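You operate a simulated robot arm through the tools that you are given. There is no shell and no other tool.

The job below is to be done with a simulated robot arm. You get a single attempt, and the scene is never put back.

## Task
Give the orange pouch 3 pump strokes, then dunk it under the grid.
Fine: Vent before the seal lever goes back; leave it in the trough with the grid shut. Where these are worked on the way, their far stop is far enough and under half their travel is too little: seal lever.
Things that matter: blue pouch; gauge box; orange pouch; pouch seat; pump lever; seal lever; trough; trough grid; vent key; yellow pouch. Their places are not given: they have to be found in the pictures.

It is judged by the outcome, as a careful person would: the job done as asked, and still so three seconds after it is handed in. It fails if anything else is knocked over, pushed out of place, dropped, spilled or broken. A push-on lid holds only when it is set on centred and level and pressed home; a screw cap is set on level and turned clockwise until tight.

## Robot
A 6-joint arm with a fingered hand, fixed in place. Base frame: the origin is on the floor under the middle of its stand, x ahead of it, y to its left, z up; the work surface is at about z = 0.8. Readings come in m, degrees, newtons and seconds.
With the tool pointing down near the work surface it reaches from about 0.3 to 0.62 m from the base axis. Its first joint turns from -166.0 to 166.0 degrees. Payload 3.2 kg.
Tool frame: the origin (TCP) lies between the finger pads and is the grasp point; the fingertips stand 0.022 m ahead of it; z points along the fingers, y is the line along which they close. The gripper opens to 0.112 m; its body begins 0.06 m behind the TCP. The gripper is a hand of 3 fingers: y runs from the thumb to the fingers, the wrist lies at [0, 0, -0.218] in the tool frame.
Orientation is that of the tool frame in the base frame, as [roll, pitch, yaw] about the fixed x, y, z axes, in that order (R = Rz(yaw) Ry(pitch) Rx(roll)). With the fingers straight down and closing along the base's y, the tool's x points along the base's -x, its y along +y and its z along -z.

## Interface
- The arm moves only by the tool play_rows. Its argument "steps" is a list of rows, each a list of 6 numbers: the shift along the base's x, y, z in m, then the turn, a rotation vector about the base's x, y, z in degrees. In form: [[x, y, z, rx, ry, rz], ...]. A call has 1 to 20 rows; each row shifts and turns the commanded pose from where the row before left it. A row lasts 0.2 s, in which the tool goes at most 0.05 m and 8.6 degrees; a call with a longer step from one row to the next is refused whole. A pose out of reach is approached as far as the arm can. The call stops where the force on the tool passes 90 N (or 10 N more than at its start, if that is more) or the arm is blocked; 0.2 s more then pass. In this call time passes only in rows, and 0.2 s behind the last. It gives the time, the measured TCP pose, the force on the tool (base axes), the opening and the grip force at its end, in the units of the frame above (readings bear some noise), with the torque about the TCP (base axes, N m) and any sound that the robot's microphone picked up.
- Cameras (640 x 400 px; columns grow to the right, rows downward): "scene" is fixed at [0.0515, 0.5004, 1.645]; the picture's right is [-0.65, -0.76, 0.00], its down [-0.69, 0.59, -0.41] and it looks along [0.32, -0.27, -0.91] (base axes); focal length 310 px, centre (320, 200). "wrist" rides on the gripper at [0.066, 0.003, -0.08] in the tool frame; the picture's right is [-0.05, 1.00, 0.00], its down [-0.77, -0.04, -0.64] and it looks along [-0.64, -0.03, 0.77] (tool axes); focal length 275 px, centre (320, 200).
- capture(camera): a new picture of that camera. The clock stands still meanwhile.
- move_column(by): slides the trunk up (or, below 0, down) by that many m; the arm rides with it, the base frame stays. It gives what a move gives, with no picture.
- finger_targets(finger1, finger2, thumb_bend): sets how far each is bent, from 0 (flat) to 1 (curled in); at 0.3 the hand is open as for a grip, at 0.7 the pads meet at the TCP. One left out holds its place. A second passes; each finger stops where it meets its share of the squeeze, and holds until it gets a number again. It is the only way to open and close the hand. It gives what a move gives, with no picture; readings hold the bend of each and the force on the fingers (four entries, about 0 where the hand has none), thumb and palm.
- probe_pixels(camera, pixels): for up to 12 pixels [column, row] of the newest picture of that camera ("zoom" is the newest enlarged one), the place [x, y, z] in the base frame of the surface seen there, good to about 0.003 m. The clock stands still meanwhile.
- close_up(camera, box): a new picture of the part [left, top, right, bottom] of that camera's present view, enlarged. The clock stands still meanwhile.
- hand_in(): hands the job in; it is judged then, once.

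Leave the gripper open and the arm clear of the work at the hand-in unless told otherwise.

The tools are called after "Call:" by a JSON object that holds its "api" and its "payload". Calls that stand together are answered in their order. play_rows: Moves the arm, as the interface text tells. Its arguments: {"type":"object","properties":{"steps":{"type":"array","items":{"type":"array","items":{"type":"number"}}}},"required":["steps"]} The other tools are called the same way: move_column (by) moves the trunk up or down; finger_targets (finger1, finger2, thumb_bend) moves the fingers one by one; capture (camera) takes a picture; probe_pixels (camera, pixels) gives the place of the surface under pixels of a picture; close_up (camera, box) takes an enlarged picture of a part of a camera's view; hand_in () hands the job in.

At the start:

```text
t: 0.0
ee_pos: [0.1679, 0.2235, 1.2183]
tcp_rot: [180.0, 0.0, 180.0]
wrist_force: [-0.8, -0.5, 0.6]
wrist_torque: [-0.04, 0.0, -0.02]
finger_gap: 0.112
grip_force: 0.0
shape: jaw
bend: [0.3, 0.3, 0.3]
finger forces: [0.0, 0.0, 0.1, 0.0, 0.1, 0.0]
trunk travel left (down, up): [-0.525, 0.065]
```

scene: 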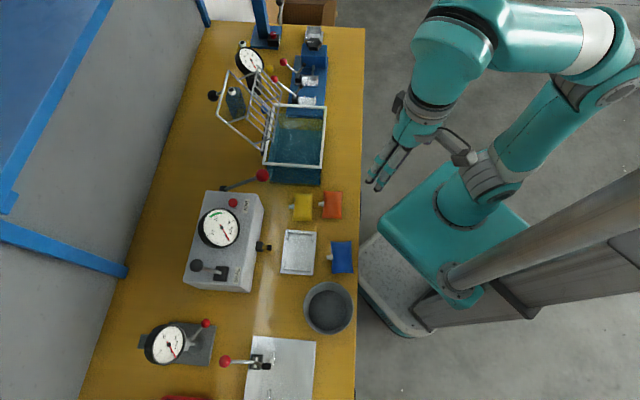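
wrist: 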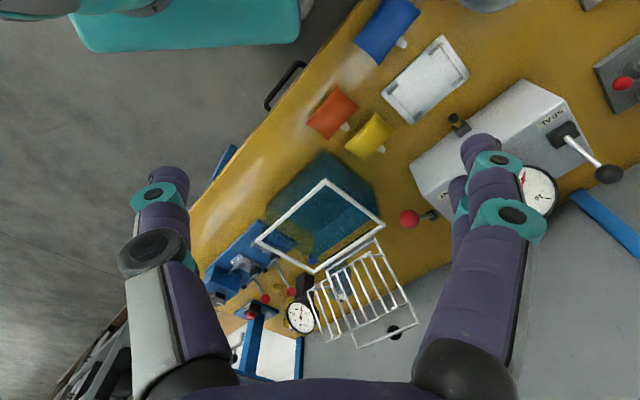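

I see the bench with a gauge box, pouches, a seat tray, and a tank with an open grid. I'll start with enlarged views of the relevant parts before moving anything.

Call:
{"api": "close_up", "payload": {"camera": "scene", "box": [170, 160, 370, 300]}}

Call:
{"api": "close_up", "payload": {"camera": "scene", "box": [190, 30, 350, 190]}}

Call:
{"api": "close_up", "payload": {"camera": "scene", "box": [120, 280, 370, 400]}}

Call:
{"api": "close_up", "payload": {"camera": "wrist", "box": [240, 60, 640, 310]}}

```text
2.86 times, centred on (270, 230) of scene
```

zoom: 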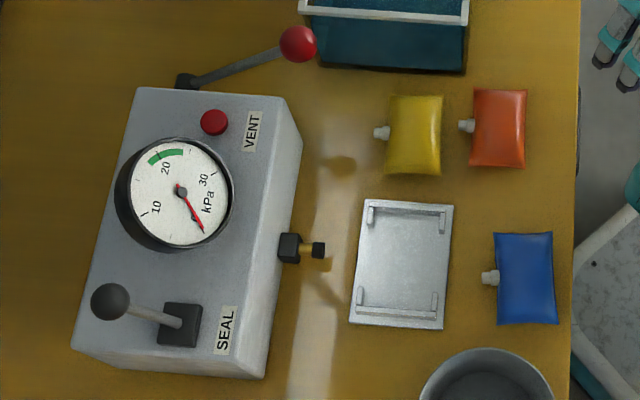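

```text
2.50 times, centred on (270, 110) of scene
```

zoom: 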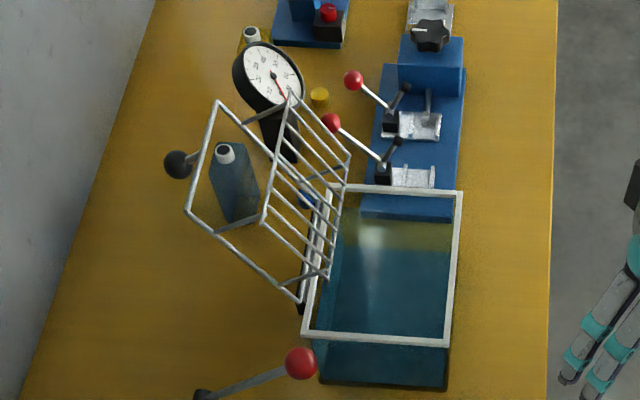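

```text
2.56 times, centred on (245, 340) of scene
```

zoom: 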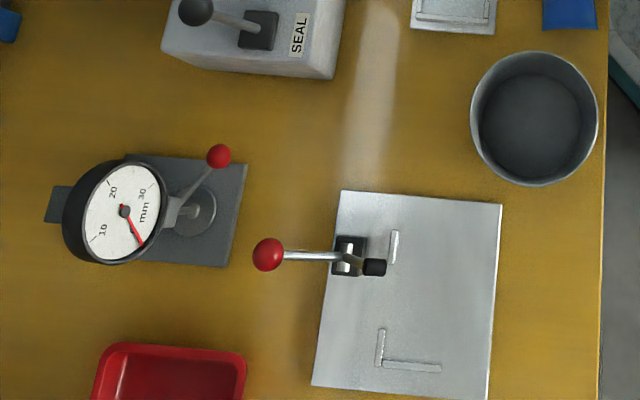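

```text
1.60 times, centred on (440, 185) of wrist
```

zoom: 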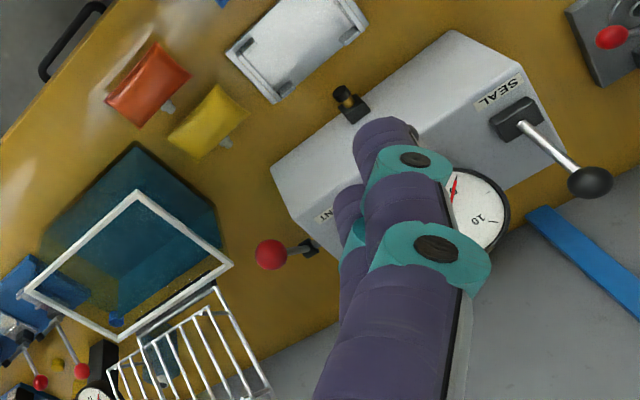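

I see the tester (gauge box with SEAL lever, VENT button, pump lever with red ball at its end), the seat tray, and the coupling on its side. I'll enlarge it again and probe points in it.

Call:
{"api": "close_up", "payload": {"camera": "scene", "box": [170, 160, 370, 300]}}

Call:
{"api": "probe_pixels", "payload": {"camera": "zoom", "pixels": [[298, 43], [188, 82], [213, 122], [110, 300], [180, 325], [290, 247], [318, 250], [140, 92], [285, 98], [262, 376], [75, 347], [300, 150]]}}

Call:
{"api": "probe_pixels", "payload": {"camera": "zoom", "pixels": [[366, 202], [452, 206], [442, 328], [350, 322], [405, 265], [370, 215], [443, 218], [360, 298], [433, 305], [400, 208], [400, 312], [355, 260]]}}

Call:
{"api": "probe_pixels", "payload": {"camera": "zoom", "pixels": [[477, 92], [524, 93], [523, 166], [471, 163], [498, 128], [466, 125], [413, 135], [380, 132], [525, 280], [488, 278], [320, 350], [550, 60]]}}

```text
2.86 times, centred on (270, 230) of scene
```

zoom: 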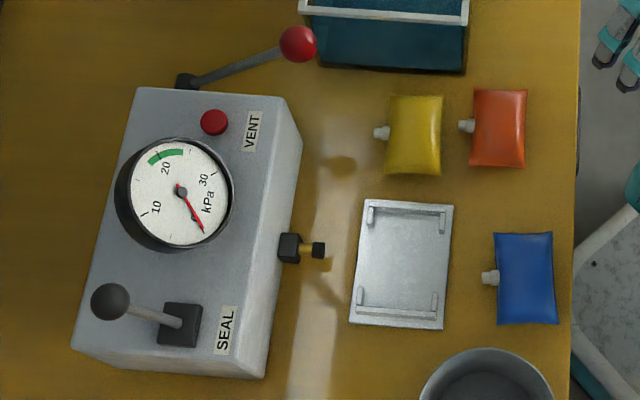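

```text
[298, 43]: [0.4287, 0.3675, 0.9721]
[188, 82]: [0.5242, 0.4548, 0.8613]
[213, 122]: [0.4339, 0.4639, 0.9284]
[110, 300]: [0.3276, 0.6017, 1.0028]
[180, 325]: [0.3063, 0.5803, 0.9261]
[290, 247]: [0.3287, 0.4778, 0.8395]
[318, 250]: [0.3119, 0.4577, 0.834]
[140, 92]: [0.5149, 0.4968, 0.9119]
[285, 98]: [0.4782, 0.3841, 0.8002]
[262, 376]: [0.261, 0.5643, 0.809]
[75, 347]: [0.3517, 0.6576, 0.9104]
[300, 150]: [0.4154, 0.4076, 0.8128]
```

```text
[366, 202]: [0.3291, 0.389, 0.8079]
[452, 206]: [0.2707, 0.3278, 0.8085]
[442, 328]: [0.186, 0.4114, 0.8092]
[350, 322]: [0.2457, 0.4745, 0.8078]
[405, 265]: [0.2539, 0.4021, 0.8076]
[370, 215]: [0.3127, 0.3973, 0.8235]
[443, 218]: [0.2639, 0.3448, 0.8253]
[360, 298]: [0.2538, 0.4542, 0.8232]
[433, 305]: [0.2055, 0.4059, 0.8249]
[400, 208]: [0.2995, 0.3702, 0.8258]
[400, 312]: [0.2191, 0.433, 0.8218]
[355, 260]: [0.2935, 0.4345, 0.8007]
```

```text
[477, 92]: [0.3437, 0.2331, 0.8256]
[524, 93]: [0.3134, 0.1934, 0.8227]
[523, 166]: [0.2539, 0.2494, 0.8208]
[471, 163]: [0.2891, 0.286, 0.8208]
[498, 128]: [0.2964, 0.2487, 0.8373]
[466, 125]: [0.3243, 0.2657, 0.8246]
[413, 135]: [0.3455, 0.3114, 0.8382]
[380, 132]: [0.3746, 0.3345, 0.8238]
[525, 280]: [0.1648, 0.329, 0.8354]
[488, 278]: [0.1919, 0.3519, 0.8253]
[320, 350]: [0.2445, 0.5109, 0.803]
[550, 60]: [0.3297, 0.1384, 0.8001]
```

The seat, pouch and tester geometry is clear: everything lies at 45° to the base. Next I'll enlarge the trough and grid and probe them.

Call:
{"api": "close_up", "payload": {"camera": "scene", "box": [190, 50, 350, 200]}}

Call:
{"api": "probe_pixels", "payload": {"camera": "scene", "pixels": [[275, 106], [325, 108], [319, 167], [265, 164], [295, 135], [300, 107], [292, 166], [322, 135], [268, 135], [212, 95], [225, 70], [265, 125]]}}

```text
2.67 times, centred on (270, 125) of scene
```

zoom: 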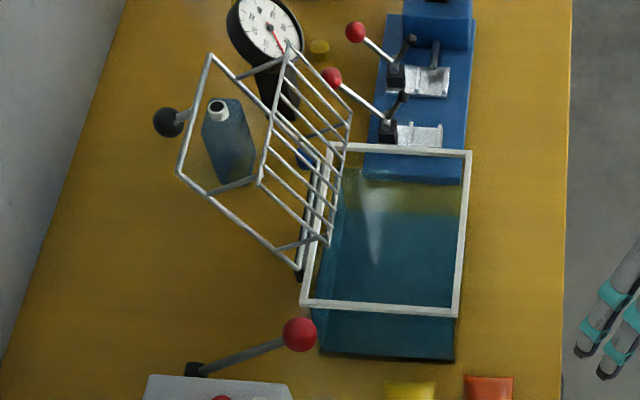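

```text
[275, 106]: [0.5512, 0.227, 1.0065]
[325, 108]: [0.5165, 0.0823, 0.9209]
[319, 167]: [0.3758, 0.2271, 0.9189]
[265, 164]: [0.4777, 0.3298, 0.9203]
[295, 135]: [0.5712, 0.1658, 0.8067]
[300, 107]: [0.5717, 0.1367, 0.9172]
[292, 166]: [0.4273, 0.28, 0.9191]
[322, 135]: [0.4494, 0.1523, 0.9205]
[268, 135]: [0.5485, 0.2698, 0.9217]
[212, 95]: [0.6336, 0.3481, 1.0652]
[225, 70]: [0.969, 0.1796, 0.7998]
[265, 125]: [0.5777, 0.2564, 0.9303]
```

The trough rim is at z≈0.92 and centred near (0.497, 0.206), with the grid hinged on its back edge and its knob near (0.634, 0.348, 1.065). The orange pouch is at about (0.300, 0.241) with its spout toward (+x,+y). I'll turn the hand 45° so it closes along the pouch's long side, and go above the pouch.

Call:
{"api": "play_rows", "payload": {"steps": [[0.022, 0.00275, -0.02, 0, 0, 7.5], [0.022, 0.00275, -0.02, 0, 0, 7.5], [0.022, 0.00275, -0.02, 0, 0, 7.5], [0.022, 0.00275, -0.02, 0, 0, 7.5], [0.022, 0.00275, -0.02, 0, 0, 7.5], [0.022, 0.00275, -0.02, 0, 0, 7.5]]}}

Call:
{"api": "capture", "payload": {"camera": "wrist"}}

Call:
{"api": "capture", "payload": {"camera": "scene"}}

```text
t: 1.4
ee_pos: [0.302, 0.2406, 1.0991]
tcp_rot: [-180.0, 0.1, -134.8]
wrist_force: [0.5, -0.7, -0.3]
wrist_torque: [-0.02, 0.01, -0.02]
finger_gap: 0.1118
grip_force: 0.1
shape: jaw
bend: [0.3, 0.3, 0.3]
finger forces: [0.1, 0.1, 0.0, 0.0, 0.0, 0.0]
trunk travel left (down, up): [-0.525, 0.065]
```

```text
taken
```

wrist: 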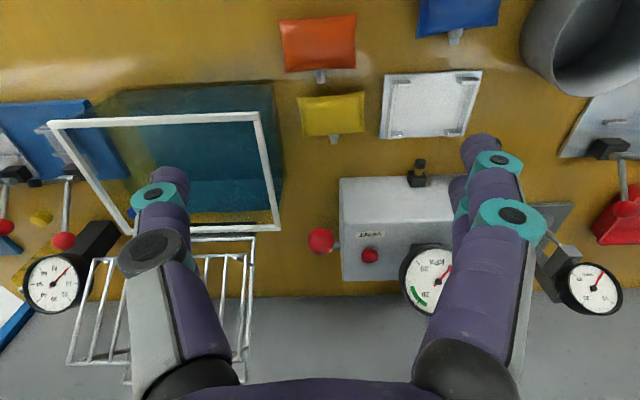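

```text
taken
```

scene: 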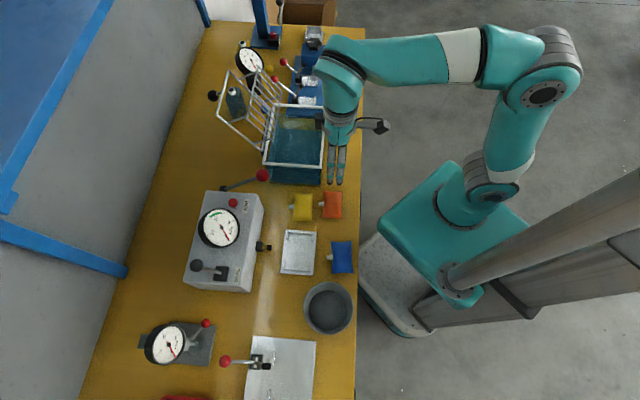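

The pouch is directly below the hand, at (318, 43) in the wrist picture. I'll enlarge and probe the pouch, seat and coupling from this closer viewpoint.

Call:
{"api": "close_up", "payload": {"camera": "wrist", "box": [260, 0, 516, 160]}}

Call:
{"api": "probe_pixels", "payload": {"camera": "wrist", "pixels": [[281, 21], [355, 16], [354, 66], [287, 70], [318, 43], [320, 76], [419, 165], [416, 178], [386, 76], [481, 72], [462, 135], [382, 137]]}}

Call:
{"api": "close_up", "payload": {"camera": "wrist", "box": [260, 140, 516, 300]}}

```text
2.50 times, centred on (388, 80) of wrist
```

zoom: 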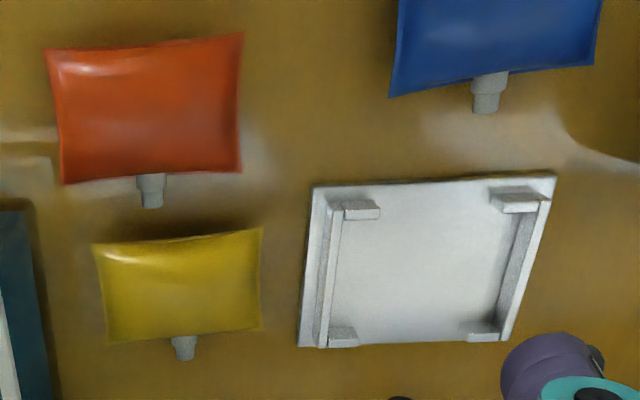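

```text
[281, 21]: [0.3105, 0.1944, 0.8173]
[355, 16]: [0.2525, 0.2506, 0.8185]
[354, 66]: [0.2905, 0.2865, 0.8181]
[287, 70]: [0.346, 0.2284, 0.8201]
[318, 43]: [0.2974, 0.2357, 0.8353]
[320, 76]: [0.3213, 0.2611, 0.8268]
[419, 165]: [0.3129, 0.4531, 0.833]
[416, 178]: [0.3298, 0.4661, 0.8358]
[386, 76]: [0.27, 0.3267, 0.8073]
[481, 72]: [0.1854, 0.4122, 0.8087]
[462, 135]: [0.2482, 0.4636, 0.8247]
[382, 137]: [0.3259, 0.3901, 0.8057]
```

```text
2.50 times, centred on (388, 220) of wrist
```

zoom: 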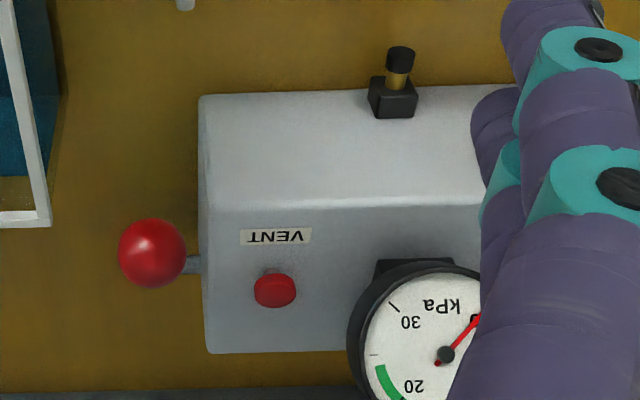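

The pouch centre comes out at (0.300, 0.240) and the coupling line matches the seat's centre line. I'll enlarge the seat more to measure its corner brackets, since my fingertips must clear them when I set the pouch down.

Call:
{"api": "close_up", "payload": {"camera": "wrist", "box": [370, 60, 498, 140]}}

Call:
{"api": "probe_pixels", "payload": {"camera": "zoom", "pixels": [[130, 110], [105, 120], [150, 120], [80, 230], [110, 230], [200, 120], [440, 100], [555, 90], [530, 200], [500, 230], [560, 200], [300, 200]]}}

Call:
{"api": "close_up", "payload": {"camera": "wrist", "box": [260, 0, 388, 80]}}

Call:
{"api": "probe_pixels", "payload": {"camera": "zoom", "pixels": [[290, 350], [300, 400], [305, 410], [300, 385], [120, 230], [460, 230], [290, 100], [290, 330], [100, 230], [480, 210], [290, 220], [200, 220]]}}

```text
5.00 times, centred on (434, 100) of wrist
```

zoom: 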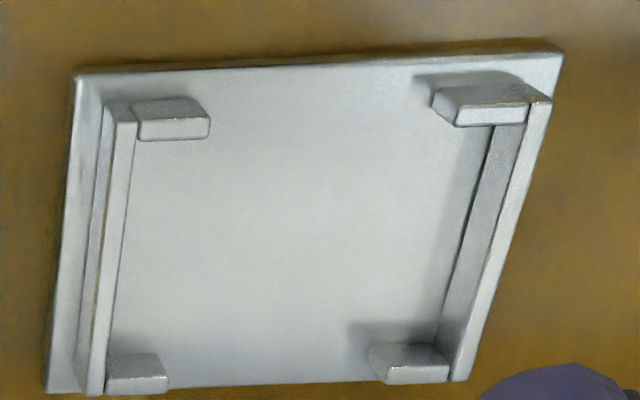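

```text
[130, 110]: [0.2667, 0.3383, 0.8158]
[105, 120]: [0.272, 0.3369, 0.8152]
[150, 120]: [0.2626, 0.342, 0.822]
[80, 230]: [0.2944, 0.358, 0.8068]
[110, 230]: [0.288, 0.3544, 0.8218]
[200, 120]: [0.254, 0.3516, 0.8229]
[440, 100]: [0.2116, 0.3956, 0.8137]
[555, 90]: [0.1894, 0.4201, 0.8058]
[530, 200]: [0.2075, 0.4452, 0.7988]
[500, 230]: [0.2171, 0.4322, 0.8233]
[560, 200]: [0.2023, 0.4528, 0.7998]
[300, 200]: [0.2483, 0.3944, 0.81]
```

```text
5.00 times, centred on (324, 40) of wrist
```

zoom: 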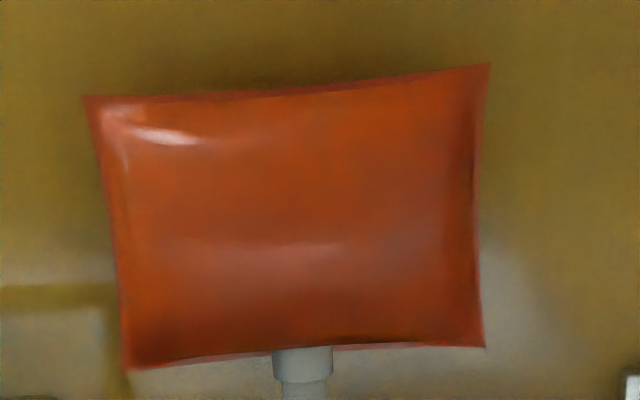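

```text
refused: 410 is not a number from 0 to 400
```

The brackets' tops are at z≈0.823, with ±0.05 of inner room lengthwise, so the pouch needs its fingertips kept high. I'll look at my fingers from the scene camera.

Call:
{"api": "close_up", "payload": {"camera": "scene", "box": [290, 100, 390, 225]}}

Call:
{"api": "probe_pixels", "payload": {"camera": "zoom", "pixels": [[282, 268], [312, 268], [335, 262], [270, 200], [320, 200], [340, 200], [290, 240], [318, 240], [338, 240]]}}

```text
3.20 times, centred on (340, 162) of scene
```

zoom: 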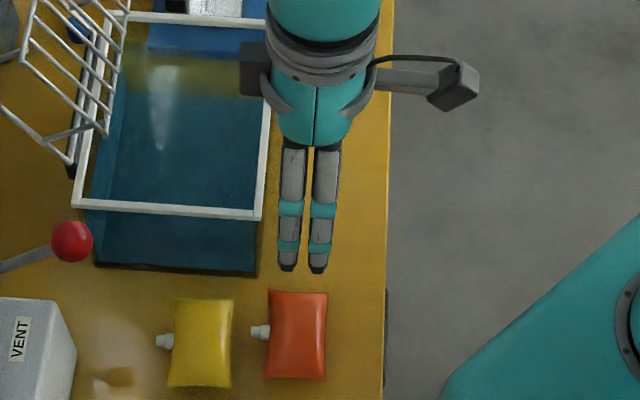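

```text
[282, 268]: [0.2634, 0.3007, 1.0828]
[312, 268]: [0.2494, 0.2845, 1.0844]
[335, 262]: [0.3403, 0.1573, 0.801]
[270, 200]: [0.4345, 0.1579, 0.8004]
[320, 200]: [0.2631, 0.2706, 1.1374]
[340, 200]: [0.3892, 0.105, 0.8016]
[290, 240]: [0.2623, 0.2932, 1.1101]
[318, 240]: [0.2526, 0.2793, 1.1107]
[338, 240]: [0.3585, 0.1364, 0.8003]
```

Fingertips are about 0.013 thick. I'll descend straight down in stages over the pouch, stopping at TCP z≈0.858 first.

Call:
{"api": "play_rows", "payload": {"steps": [[0, 0, -0.03, 0, 0, 0], [0, 0, -0.03, 0, 0, 0], [0, 0, -0.03, 0, 0, 0], [0, 0, -0.03, 0, 0, 0], [0, 0, -0.03, 0, 0, 0], [0, 0, -0.03, 0, 0, 0], [0, 0, -0.03, 0, 0, 0], [0, 0, -0.03, 0, 0, 0]]}}

Call:
{"api": "capture", "payload": {"camera": "wrist"}}

Call:
{"api": "close_up", "payload": {"camera": "scene", "box": [270, 130, 390, 250]}}

```text
t: 3.2
ee_pos: [0.2998, 0.2384, 0.8578]
tcp_rot: [179.9, 0.0, -135.1]
wrist_force: [0.4, -0.7, 1.0]
wrist_torque: [0.0, 0.0, 0.01]
finger_gap: 0.1119
grip_force: 0.0
shape: jaw
bend: [0.3, 0.3, 0.3]
finger forces: [0.0, 0.0, 0.0, 0.1, 0.0, 0.1]
trunk travel left (down, up): [-0.525, 0.065]
```

```text
taken
```

wrist: 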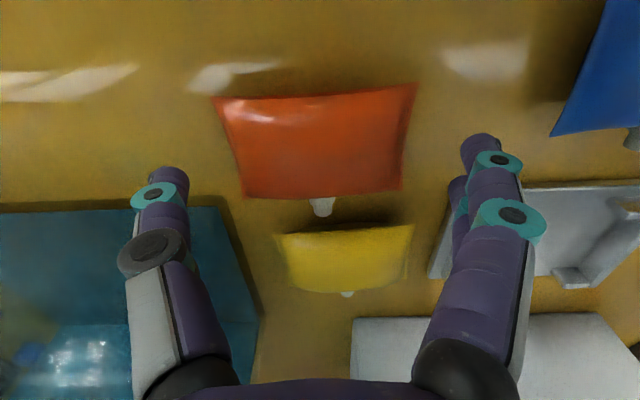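

```text
3.33 times, centred on (330, 190) of scene
```

zoom: 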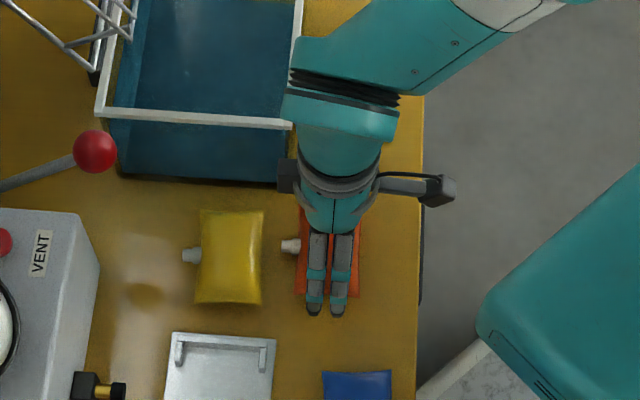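

The pouch sits centred between thumb and fingers (centre about (318, 147), as expected under the TCP). I'll go down to TCP z≈0.8385 and close gently.

Call:
{"api": "play_rows", "payload": {"steps": [[0, 0, -0.01, 0, 0, 0], [0, 0, -0.01, 0, 0, 0]]}}

Call:
{"api": "finger_targets", "payload": {"finger1": 0.4, "finger2": 0.4, "thumb_bend": 0.4}}

Call:
{"api": "capture", "payload": {"camera": "wrist"}}

```text
t: 3.8
ee_pos: [0.3003, 0.2391, 0.8364]
tcp_rot: [-179.9, 0.1, -135.0]
wrist_force: [-0.4, -0.1, 0.6]
wrist_torque: [0.01, -0.03, -0.02]
finger_gap: 0.1117
grip_force: 0.2
shape: jaw
bend: [0.3, 0.3, 0.3]
finger forces: [0.0, 0.0, 0.0, 0.1, 0.1, 0.1]
trunk travel left (down, up): [-0.525, 0.065]
```

```text
t: 4.8
ee_pos: [0.2998, 0.2398, 0.8383]
tcp_rot: [180.0, 0.1, -135.0]
wrist_force: [0.6, 0.3, 0.0]
wrist_torque: [0.02, 0.0, -0.04]
finger_gap: 0.0896
grip_force: 2.9
shape: fingers
bend: [0.38, 0.38, 0.39]
finger forces: [1.2, 1.4, 0.1, 0.0, 2.5, 0.0]
trunk travel left (down, up): [-0.525, 0.065]
```

```text
taken
```

wrist: 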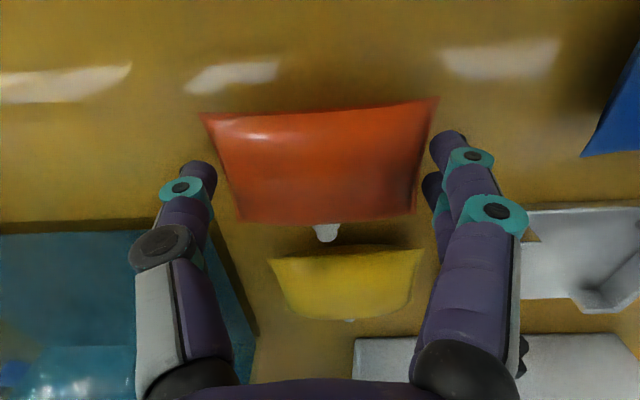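

Fingers and thumb already touch the pouch at a gap of 0.09. I'll tighten the squeeze.

Call:
{"api": "finger_targets", "payload": {"finger1": 0.5, "finger2": 0.5, "thumb_bend": 0.5}}

Call:
{"api": "capture", "payload": {"camera": "wrist"}}

```text
t: 5.8
ee_pos: [0.3008, 0.2387, 0.8381]
tcp_rot: [179.9, 0.0, -135.0]
wrist_force: [0.3, -0.2, 0.8]
wrist_torque: [0.04, 0.05, 0.0]
finger_gap: 0.0865
grip_force: 14.9
shape: fingers
bend: [0.4, 0.4, 0.44]
finger forces: [7.4, 7.5, 0.0, 0.1, 14.7, 0.1]
trunk travel left (down, up): [-0.525, 0.065]
```

```text
taken
```

wrist: 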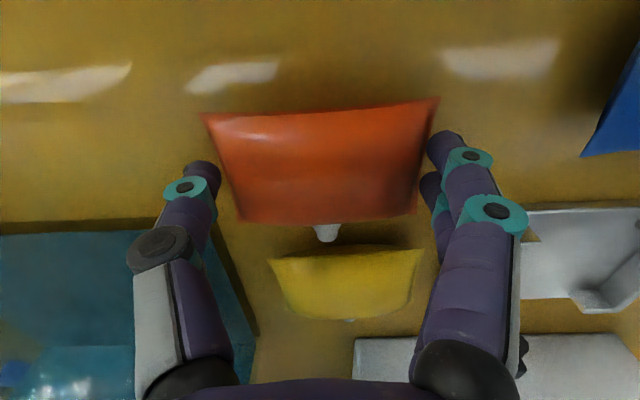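

The squeeze reads about 15 N. I'll lift 10 mm and check that it holds.

Call:
{"api": "play_rows", "payload": {"steps": [[0, 0, 0.005, 0, 0, 0], [0, 0, 0.005, 0, 0, 0], [0, 0, 0.0, 0, 0, 0], [0, 0, 0.0, 0, 0, 0]]}}

Call:
{"api": "capture", "payload": {"camera": "wrist"}}

Call:
{"api": "close_up", "payload": {"camera": "scene", "box": [270, 130, 390, 250]}}

```text
t: 6.8
ee_pos: [0.3004, 0.2392, 0.8484]
tcp_rot: [179.9, 0.0, -135.0]
wrist_force: [0.0, 0.0, -1.5]
wrist_torque: [-0.02, 0.01, 0.01]
finger_gap: 0.0865
grip_force: 15.1
shape: fingers
bend: [0.4, 0.4, 0.44]
finger forces: [7.2, 7.5, 0.0, 0.0, 14.8, 0.0]
trunk travel left (down, up): [-0.525, 0.065]
```

```text
taken
```

wrist: 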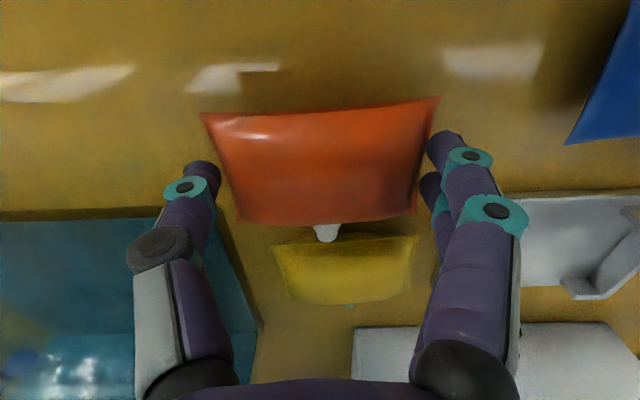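

```text
3.33 times, centred on (330, 190) of scene
```

zoom: 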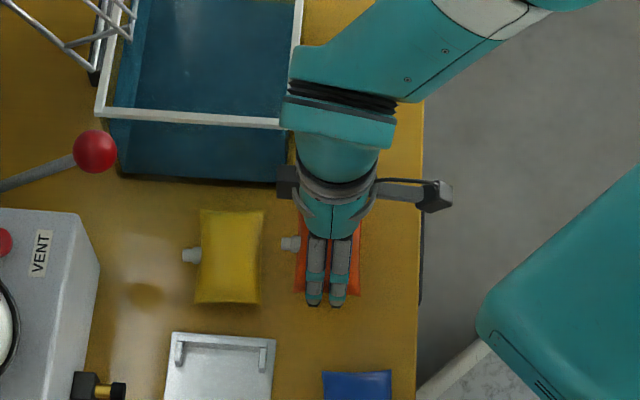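

The pouch moved with the hand and grip is steady at 15 N, so this high grip works. I'll carry it over the seat centre at (0.258, 0.400) and stop about 20 mm above it to look.

Call:
{"api": "play_rows", "payload": {"steps": [[0, 0, 0.02, 0, 0, 0], [0, 0, 0.03, 0, 0, 0], [0, 0, 0.03, 0, 0, 0], [-0.007, 0.0267, 0, 0, 0, 0], [-0.007, 0.0267, 0, 0, 0, 0], [-0.007, 0.0267, 0, 0, 0, 0], [-0.007, 0.0267, 0, 0, 0, 0], [-0.007, 0.0267, 0, 0, 0, 0], [-0.0068, 0.0267, 0, 0, 0, 0], [0, 0, -0.02, 0, 0, 0], [0, 0, -0.02, 0, 0, 0], [0, 0, -0.02, 0, 0, 0], [0, 0, 0, 0, 0, 0]]}}

Call:
{"api": "capture", "payload": {"camera": "wrist"}}

Call:
{"api": "close_up", "payload": {"camera": "scene", "box": [230, 190, 350, 300]}}

```text
t: 9.6
ee_pos: [0.2587, 0.3988, 0.8687]
tcp_rot: [-180.0, 0.0, -134.9]
wrist_force: [0.2, 0.1, -1.2]
wrist_torque: [0.02, 0.0, -0.01]
finger_gap: 0.0865
grip_force: 14.8
shape: fingers
bend: [0.4, 0.4, 0.44]
finger forces: [7.3, 7.4, 0.1, 0.0, 14.7, 0.1]
trunk travel left (down, up): [-0.525, 0.065]
```

```text
taken
```

wrist: 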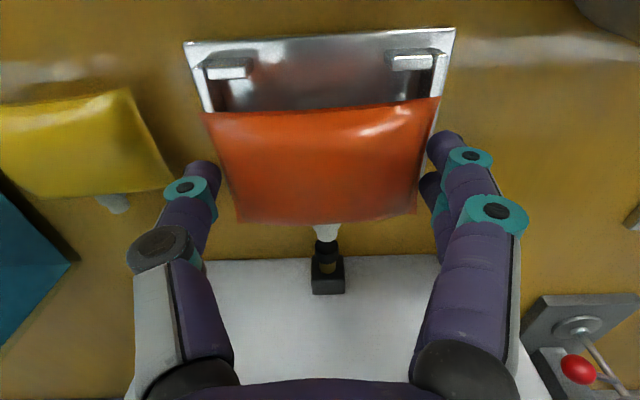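

```text
3.64 times, centred on (290, 245) of scene
```

zoom: 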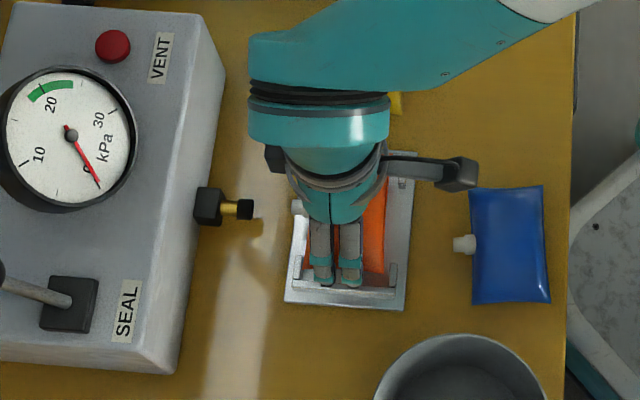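

The spout lines up with the coupling (both near column 327). I'll lower until the pouch is just above the seat plate and watch the force.

Call:
{"api": "play_rows", "payload": {"steps": [[0, 0, -0.006, 0, 0, 0], [0, 0, -0.005, 0, 0, 0], [0, 0, -0.005, 0, 0, 0], [0, 0, -0.003, 0, 0, 0], [0, 0, -0.0015, 0, 0, 0], [0, 0, 0, 0, 0, 0]]}}

Call:
{"api": "capture", "payload": {"camera": "wrist"}}

```text
t: 11.0
ee_pos: [0.2579, 0.4011, 0.8484]
tcp_rot: [-180.0, 0.0, -135.0]
wrist_force: [0.6, 0.6, 2.5]
wrist_torque: [-0.01, -0.02, 0.01]
finger_gap: 0.0865
grip_force: 15.6
shape: fingers
bend: [0.4, 0.4, 0.44]
finger forces: [8.0, 8.1, 0.0, 0.0, 15.9, 0.1]
trunk travel left (down, up): [-0.525, 0.065]
```

```text
taken
```

wrist: 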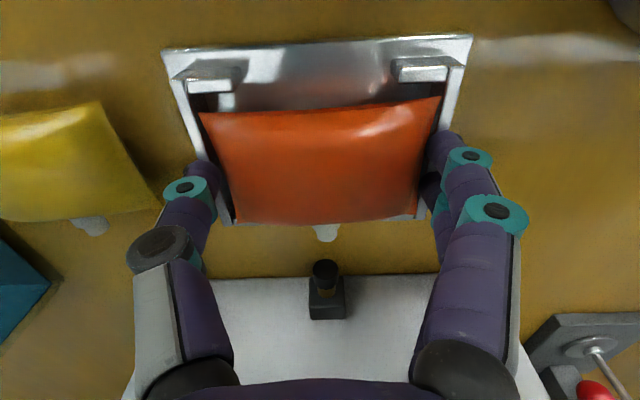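

Force changed from −1.2 to +2.5 N upward, so the pouch has come down on the seat. I'll open a little to let go.

Call:
{"api": "finger_targets", "payload": {"finger1": 0.36, "finger2": 0.36, "thumb_bend": 0.36}}

Call:
{"api": "capture", "payload": {"camera": "wrist"}}

```text
t: 12.0
ee_pos: [0.2582, 0.401, 0.8483]
tcp_rot: [-180.0, 0.0, -134.9]
wrist_force: [1.1, 0.3, 1.6]
wrist_torque: [0.05, -0.04, -0.04]
finger_gap: 0.0935
grip_force: 0.9
shape: fingers
bend: [0.36, 0.36, 0.37]
finger forces: [0.4, 0.4, 0.1, 0.0, 1.1, 0.1]
trunk travel left (down, up): [-0.525, 0.065]
```

```text
taken
```

wrist: 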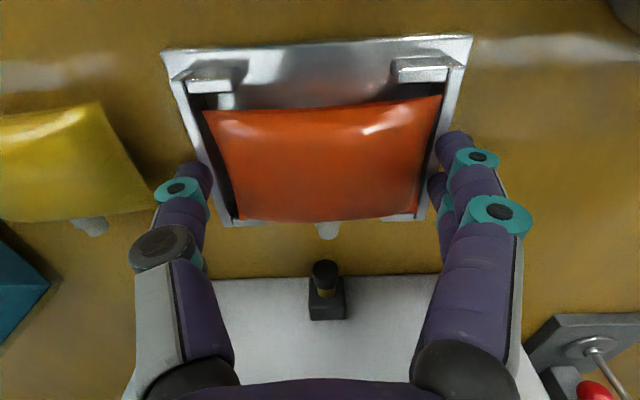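

The grip is nearly off (0.9 N). I'll open fully and rise straight up.

Call:
{"api": "finger_targets", "payload": {"finger1": 0.3, "finger2": 0.3, "thumb_bend": 0.3}}

Call:
{"api": "play_rows", "payload": {"steps": [[0, 0, 0.01, 0, 0, 0], [0, 0, 0.02, 0, 0, 0], [0, 0, 0.04, 0, 0, 0], [0, 0, 0.04, 0, 0, 0], [0, 0, 0.04, 0, 0, 0]]}}

Call:
{"api": "capture", "payload": {"camera": "wrist"}}

Call:
{"api": "close_up", "payload": {"camera": "scene", "box": [170, 160, 370, 300]}}

```text
t: 13.0
ee_pos: [0.2585, 0.4005, 0.8484]
tcp_rot: [-180.0, 0.0, -135.1]
wrist_force: [0.7, -0.7, -0.5]
wrist_torque: [0.02, 0.02, 0.03]
finger_gap: 0.1109
grip_force: 0.0
shape: fingers
bend: [0.3, 0.3, 0.3]
finger forces: [0.0, 0.0, 0.0, 0.1, 0.0, 0.0]
trunk travel left (down, up): [-0.525, 0.065]
```

```text
t: 14.2
ee_pos: [0.2606, 0.3987, 0.9971]
tcp_rot: [-180.0, 0.0, -134.9]
wrist_force: [0.4, -0.3, 0.4]
wrist_torque: [0.04, -0.03, 0.04]
finger_gap: 0.1112
grip_force: 0.1
shape: fingers
bend: [0.3, 0.3, 0.3]
finger forces: [0.1, 0.0, 0.0, 0.0, 0.0, 0.0]
trunk travel left (down, up): [-0.525, 0.065]
```

```text
taken
```

wrist: 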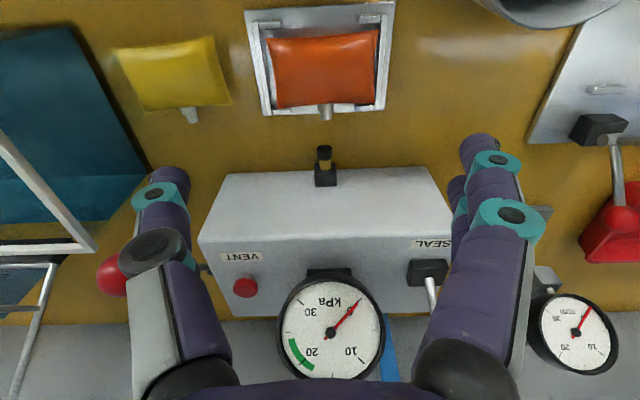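

```text
2.86 times, centred on (270, 230) of scene
```

zoom: 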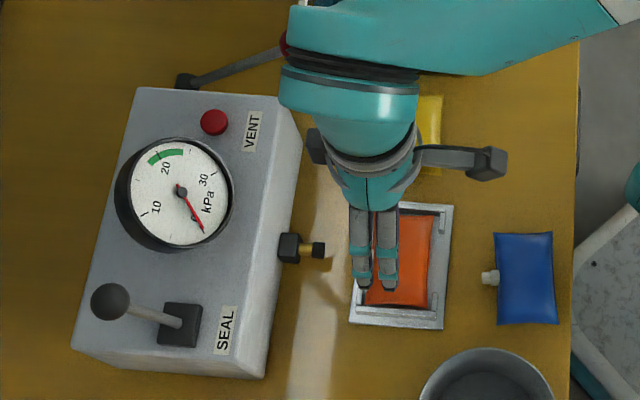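

The pouch sits between the brackets with its spout facing the coupling. I'll enlarge and measure the alignment.

Call:
{"api": "close_up", "payload": {"camera": "wrist", "box": [232, 0, 424, 120]}}

Call:
{"api": "probe_pixels", "payload": {"camera": "wrist", "pixels": [[268, 40], [376, 32], [376, 101], [279, 106], [326, 112], [324, 66], [324, 150], [325, 178], [326, 106]]}}

```text
3.33 times, centred on (328, 60) of wrist
```

zoom: 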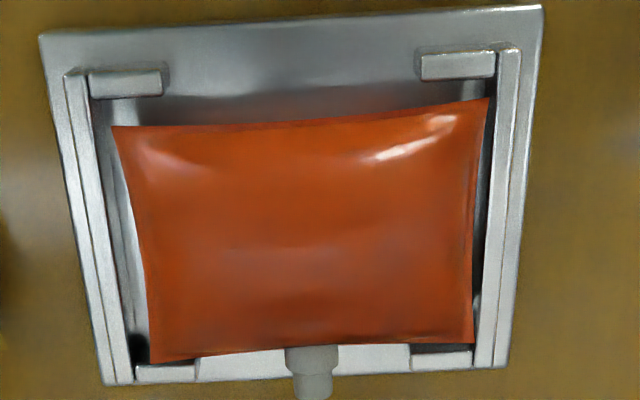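

```text
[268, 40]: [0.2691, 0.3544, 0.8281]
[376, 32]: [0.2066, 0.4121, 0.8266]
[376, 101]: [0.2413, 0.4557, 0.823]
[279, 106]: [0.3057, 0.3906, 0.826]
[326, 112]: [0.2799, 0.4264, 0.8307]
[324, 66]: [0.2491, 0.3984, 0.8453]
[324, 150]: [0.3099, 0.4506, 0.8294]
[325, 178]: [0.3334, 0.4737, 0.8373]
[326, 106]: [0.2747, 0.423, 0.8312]
```

Measured in the picture, the spout sits about 4 mm to the +b side (finger side) of the coupling's line, though it is otherwise straight. I'll re-grip, lift a few mm, shift it 4.3 mm toward the thumb side and set it down again.

Call:
{"api": "play_rows", "payload": {"steps": [[0, 0, -0.04, 0, 0, 0], [0, 0, -0.04, 0, 0, 0], [0, 0, -0.04, 0, 0, 0], [0, 0, -0.02, 0, 0, 0], [0, 0, -0.01, 0, 0, 0]]}}

Call:
{"api": "finger_targets", "payload": {"finger1": 0.5, "finger2": 0.5, "thumb_bend": 0.5}}

Call:
{"api": "play_rows", "payload": {"steps": [[0, 0, 0.004, 0, 0, 0], [0.003, -0.003, 0, 0, 0, 0], [0, 0, 0, 0, 0, 0]]}}

Call:
{"api": "capture", "payload": {"camera": "wrist"}}

```text
t: 15.4
ee_pos: [0.2589, 0.401, 0.8466]
tcp_rot: [-180.0, -0.1, -135.0]
wrist_force: [-0.4, 1.0, 0.2]
wrist_torque: [0.01, 0.0, 0.01]
finger_gap: 0.1113
grip_force: 0.0
shape: fingers
bend: [0.3, 0.3, 0.3]
finger forces: [0.0, 0.1, 0.1, 0.0, 0.0, 0.1]
trunk travel left (down, up): [-0.525, 0.065]
```

```text
t: 16.4
ee_pos: [0.258, 0.4, 0.8463]
tcp_rot: [180.0, 0.1, -135.0]
wrist_force: [2.1, 1.2, 12.0]
wrist_torque: [0.11, 0.05, 0.0]
finger_gap: 0.0868
grip_force: 14.3
shape: fingers
bend: [0.4, 0.4, 0.44]
finger forces: [7.8, 8.0, 0.1, 0.0, 14.3, 0.0]
trunk travel left (down, up): [-0.525, 0.065]
```

```text
t: 17.2
ee_pos: [0.261, 0.3968, 0.8501]
tcp_rot: [-180.0, -0.1, -135.0]
wrist_force: [-3.1, 2.3, -1.8]
wrist_torque: [0.11, 0.09, -0.15]
finger_gap: 0.0859
grip_force: 14.1
shape: fingers
bend: [0.4, 0.4, 0.45]
finger forces: [8.2, 8.2, 0.0, 0.1, 11.6, 0.1]
trunk travel left (down, up): [-0.525, 0.065]
```

```text
taken
```

wrist: 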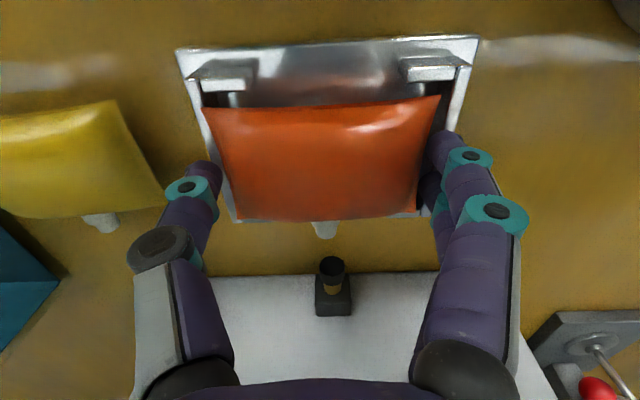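

There is a ~4 N sideways force toward the fingers, so the thumb tip seems to be touching its bracket. I'll raise another 5 mm and re-check.

Call:
{"api": "play_rows", "payload": {"steps": [[0, 0, 0.005, 0, 0, 0], [0, 0, 0, 0, 0, 0], [0, 0, 0, 0, 0, 0]]}}

Call:
{"api": "capture", "payload": {"camera": "wrist"}}

```text
t: 18.0
ee_pos: [0.261, 0.3976, 0.856]
tcp_rot: [179.9, -0.1, -135.1]
wrist_force: [-4.2, 2.5, -2.0]
wrist_torque: [0.18, 0.13, -0.17]
finger_gap: 0.0858
grip_force: 14.0
shape: fingers
bend: [0.4, 0.4, 0.45]
finger forces: [8.5, 8.4, 0.0, 0.1, 11.3, 0.0]
trunk travel left (down, up): [-0.525, 0.065]
```

```text
taken
```

wrist: 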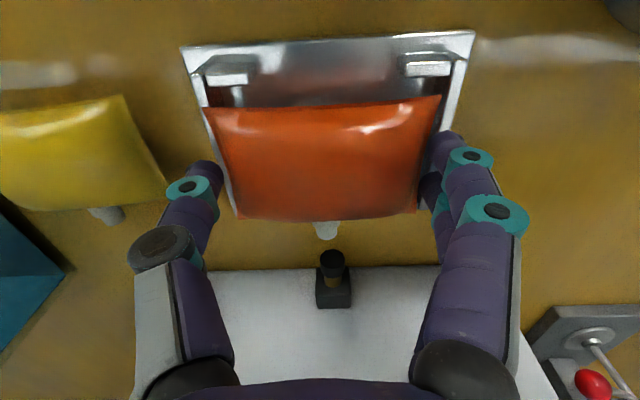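

The force persists. I'll look closer at the pouch and brackets before doing anything else.

Call:
{"api": "close_up", "payload": {"camera": "wrist", "box": [160, 20, 480, 220]}}

Call:
{"api": "close_up", "payload": {"camera": "scene", "box": [260, 210, 340, 290]}}

```text
2.00 times, centred on (320, 120) of wrist
```

zoom: 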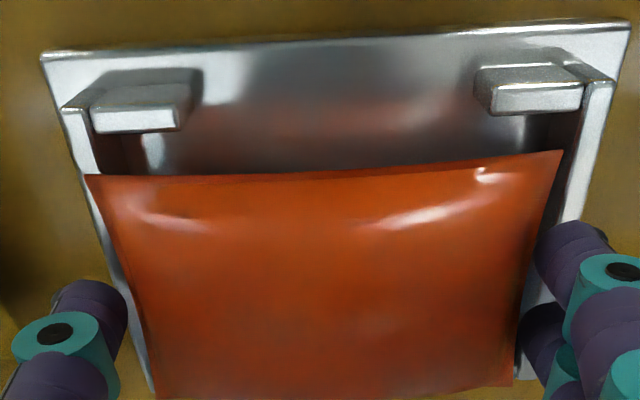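

```text
5.00 times, centred on (300, 250) of scene
```

zoom: 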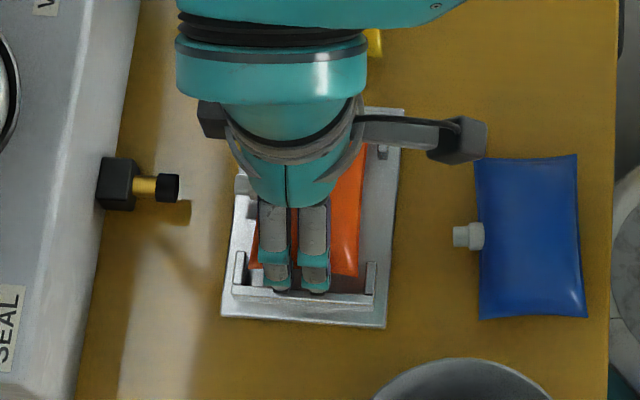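

I'll raise another 15 mm, well clear of the brackets, to see whether the sideways force disappears.

Call:
{"api": "play_rows", "payload": {"steps": [[0, 0, 0.005, 0, 0, 0], [0, 0, 0.005, 0, 0, 0], [0, 0, 0.005, 0, 0, 0], [0, 0, 0, 0, 0, 0]]}}

Call:
{"api": "capture", "payload": {"camera": "wrist"}}

```text
t: 19.0
ee_pos: [0.262, 0.3975, 0.8716]
tcp_rot: [-180.0, 0.0, -135.0]
wrist_force: [0.5, 0.2, -1.6]
wrist_torque: [0.0, 0.01, -0.01]
finger_gap: 0.0858
grip_force: 13.7
shape: fingers
bend: [0.4, 0.4, 0.45]
finger forces: [6.9, 7.2, 0.0, 0.0, 14.0, 0.0]
trunk travel left (down, up): [-0.525, 0.065]
```

```text
taken
```

wrist: 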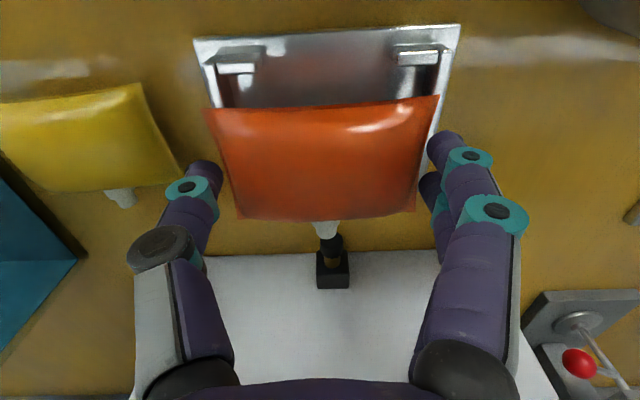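

The force is gone now and the pouch is held centred in the hand; gripping re-centres it. The spout is now about 3.5 mm short of the coupling's line on the other side, so I'll shift back 3 mm and lower to just above the seat, reading the force.

Call:
{"api": "play_rows", "payload": {"steps": [[-0.0021, 0.0021, 0, 0, 0, 0], [0, 0, -0.005, 0, 0, 0], [0, 0, -0.005, 0, 0, 0], [0, 0, -0.004, 0, 0, 0], [0, 0, -0.003, 0, 0, 0], [0, 0, 0, 0, 0, 0]]}}

Call:
{"api": "capture", "payload": {"camera": "wrist"}}

```text
t: 20.4
ee_pos: [0.2595, 0.3985, 0.8555]
tcp_rot: [-179.9, -0.1, -134.9]
wrist_force: [0.3, 0.5, -0.5]
wrist_torque: [-0.01, 0.03, 0.0]
finger_gap: 0.0857
grip_force: 14.3
shape: fingers
bend: [0.4, 0.4, 0.45]
finger forces: [7.0, 7.0, 0.0, 0.0, 14.1, 0.0]
trunk travel left (down, up): [-0.525, 0.065]
```

```text
taken
```

wrist: 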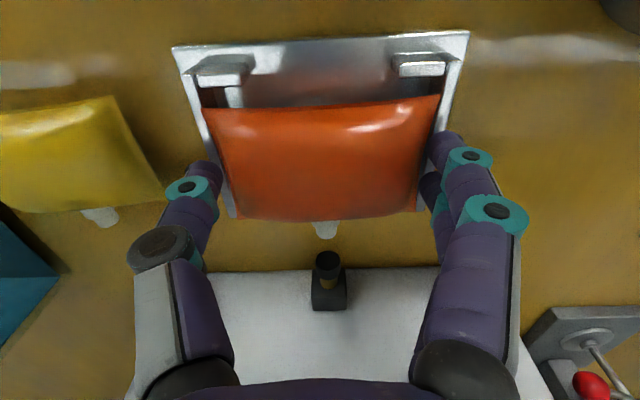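

No sideways force now. I'll lower a further 3 mm.

Call:
{"api": "play_rows", "payload": {"steps": [[0, 0, -0.0015, 0, 0, 0], [0, 0, -0.0015, 0, 0, 0], [0, 0, 0, 0, 0, 0]]}}

```text
t: 21.2
ee_pos: [0.2598, 0.3986, 0.852]
tcp_rot: [179.9, 0.0, -135.1]
wrist_force: [-0.5, -0.5, -0.4]
wrist_torque: [-0.01, 0.02, -0.02]
finger_gap: 0.0858
grip_force: 13.8
shape: fingers
bend: [0.4, 0.4, 0.45]
finger forces: [7.0, 7.0, 0.0, 0.1, 14.0, 0.0]
trunk travel left (down, up): [-0.525, 0.065]
```

Still only light contact. I'll go 2 mm lower and release in small, even steps.

Call:
{"api": "play_rows", "payload": {"steps": [[0, 0, -0.001, 0, 0, 0], [0, 0, -0.001, 0, 0, 0], [0, 0, 0, 0, 0, 0]]}}

Call:
{"api": "finger_targets", "payload": {"finger1": 0.37, "finger2": 0.37, "thumb_bend": 0.37}}

Call:
{"api": "capture", "payload": {"camera": "wrist"}}

```text
t: 22.0
ee_pos: [0.2597, 0.3985, 0.8505]
tcp_rot: [-180.0, 0.0, -135.0]
wrist_force: [-0.5, -0.8, 0.0]
wrist_torque: [-0.01, 0.02, 0.0]
finger_gap: 0.086
grip_force: 14.0
shape: fingers
bend: [0.4, 0.4, 0.45]
finger forces: [6.9, 7.1, 0.0, 0.0, 14.1, 0.0]
trunk travel left (down, up): [-0.525, 0.065]
```

```text
t: 23.0
ee_pos: [0.258, 0.3992, 0.8497]
tcp_rot: [-180.0, -0.1, -135.0]
wrist_force: [-1.0, -0.2, 0.1]
wrist_torque: [-0.02, -0.02, -0.02]
finger_gap: 0.0922
grip_force: 0.0
shape: fingers
bend: [0.37, 0.37, 0.37]
finger forces: [0.0, 0.1, 0.1, 0.0, 0.1, 0.0]
trunk travel left (down, up): [-0.525, 0.065]
```

```text
taken
```

wrist: 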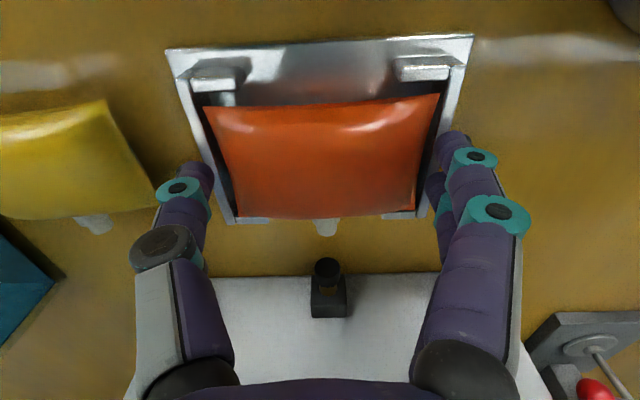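

The pouch is released. I'll open fully, rise and re-measure alignment.

Call:
{"api": "finger_targets", "payload": {"finger1": 0.3, "finger2": 0.3, "thumb_bend": 0.3}}

Call:
{"api": "play_rows", "payload": {"steps": [[0, 0, 0.01, 0, 0, 0], [0, 0, 0.02, 0, 0, 0], [0, 0, 0.04, 0, 0, 0], [0, 0, 0.04, 0, 0, 0], [0, 0, 0.04, 0, 0, 0]]}}

Call:
{"api": "close_up", "payload": {"camera": "wrist", "box": [232, 20, 424, 140]}}

Call:
{"api": "capture", "payload": {"camera": "wrist"}}

Call:
{"api": "probe_pixels", "payload": {"camera": "wrist", "pixels": [[326, 112], [325, 150], [325, 178], [326, 106], [247, 285], [330, 330], [120, 275]]}}

```text
t: 24.0
ee_pos: [0.259, 0.4001, 0.8499]
tcp_rot: [179.9, 0.1, -135.0]
wrist_force: [0.7, -0.6, 0.4]
wrist_torque: [0.01, -0.04, 0.0]
finger_gap: 0.1111
grip_force: 0.1
shape: fingers
bend: [0.3, 0.3, 0.3]
finger forces: [0.0, 0.0, 0.1, 0.0, 0.0, 0.1]
trunk travel left (down, up): [-0.525, 0.065]
```

```text
t: 25.2
ee_pos: [0.2587, 0.4017, 1.0009]
tcp_rot: [180.0, 0.0, -135.0]
wrist_force: [-0.1, 0.2, 0.2]
wrist_torque: [0.02, 0.01, -0.02]
finger_gap: 0.1112
grip_force: 0.1
shape: fingers
bend: [0.3, 0.3, 0.3]
finger forces: [0.0, 0.0, 0.0, 0.0, 0.0, 0.0]
trunk travel left (down, up): [-0.525, 0.065]
```

```text
3.33 times, centred on (328, 80) of wrist
```

zoom: 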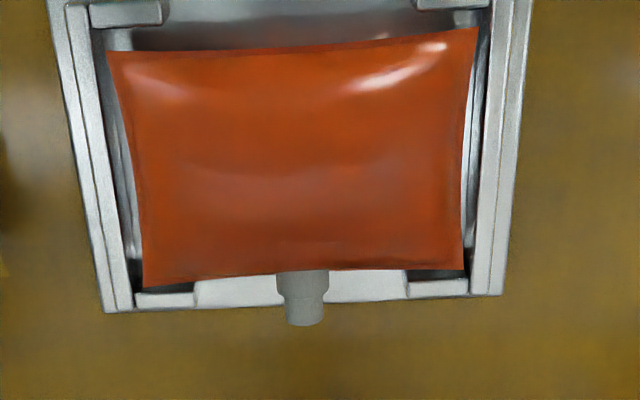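

```text
taken
```

wrist: 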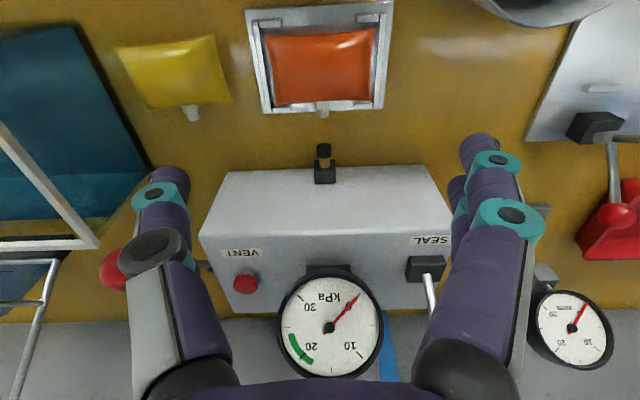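

```text
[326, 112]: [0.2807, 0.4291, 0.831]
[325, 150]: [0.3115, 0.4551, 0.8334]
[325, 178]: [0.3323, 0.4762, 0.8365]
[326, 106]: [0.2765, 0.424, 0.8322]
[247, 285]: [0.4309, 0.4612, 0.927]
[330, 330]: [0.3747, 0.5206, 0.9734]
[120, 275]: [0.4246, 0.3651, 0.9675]
```

The spout now lines up with the coupling to within about 1 mm. Next is the seal lever: I'll move above and in front of it to see how it is built.

Call:
{"api": "play_rows", "payload": {"steps": [[0, 0, 0.04, 0, 0, 0], [-0.01065, 0.02285, 0.02, 0, 0, 0], [-0.01065, 0.02285, 0.02, 0, 0, 0], [-0.01065, 0.02285, 0.02, 0, 0, 0], [-0.01065, 0.02285, 0.02, 0, 0, 0], [0, 0, 0, 0, 0, 0]]}}

Call:
{"api": "capture", "payload": {"camera": "wrist"}}

Call:
{"api": "capture", "payload": {"camera": "scene"}}

```text
t: 26.6
ee_pos: [0.2028, 0.4646, 1.1039]
tcp_rot: [179.8, 0.1, -135.0]
wrist_force: [0.2, 0.1, 1.2]
wrist_torque: [0.02, -0.02, 0.02]
finger_gap: 0.1114
grip_force: 0.0
shape: fingers
bend: [0.3, 0.3, 0.3]
finger forces: [0.0, 0.0, 0.1, 0.1, 0.0, 0.1]
out of reach, approached as far as the arm can: row 4, 5
trunk travel left (down, up): [-0.525, 0.065]
```

```text
taken
```

wrist: 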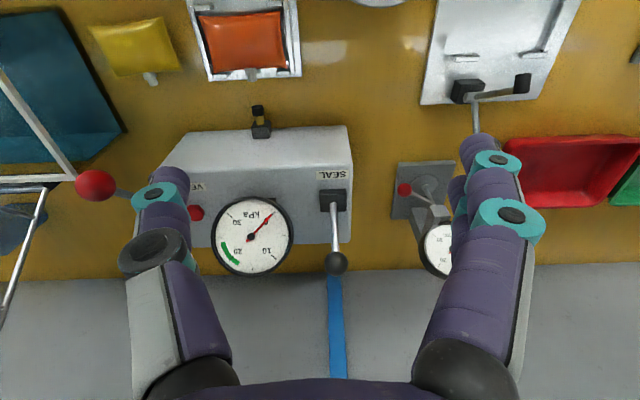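

```text
taken
```

scene: 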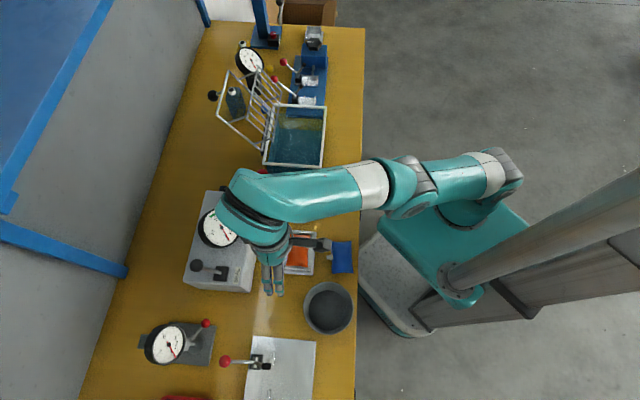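

The commanded pose was slightly out of reach (the arm stopped at r≈0.507, z≈1.10), so up high I need to stay closer and tilt the tool outward for far points. From here the seal lever is visible with its base at (332, 200) and ball at (337, 263). I'll probe it.

Call:
{"api": "close_up", "payload": {"camera": "wrist", "box": [260, 150, 420, 290]}}

Call:
{"api": "probe_pixels", "payload": {"camera": "wrist", "pixels": [[337, 262], [332, 200], [335, 230], [333, 212], [320, 192], [346, 192], [331, 245], [348, 240], [352, 130], [190, 135], [265, 230], [318, 174]]}}

```text
2.86 times, centred on (340, 220) of wrist
```

zoom: 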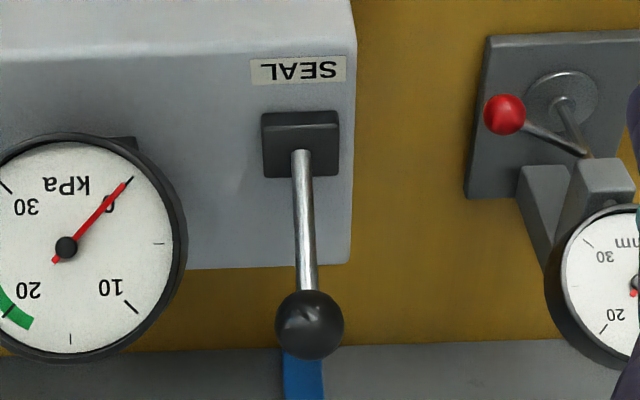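

```text
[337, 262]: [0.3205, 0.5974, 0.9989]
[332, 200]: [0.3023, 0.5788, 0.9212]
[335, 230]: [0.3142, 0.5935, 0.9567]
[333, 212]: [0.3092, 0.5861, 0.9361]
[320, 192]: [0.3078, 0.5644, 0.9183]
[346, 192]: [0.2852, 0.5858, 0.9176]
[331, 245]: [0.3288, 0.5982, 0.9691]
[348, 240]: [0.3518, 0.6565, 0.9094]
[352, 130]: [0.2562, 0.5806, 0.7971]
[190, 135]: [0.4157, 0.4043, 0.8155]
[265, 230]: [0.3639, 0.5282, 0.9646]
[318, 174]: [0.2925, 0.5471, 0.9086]
```

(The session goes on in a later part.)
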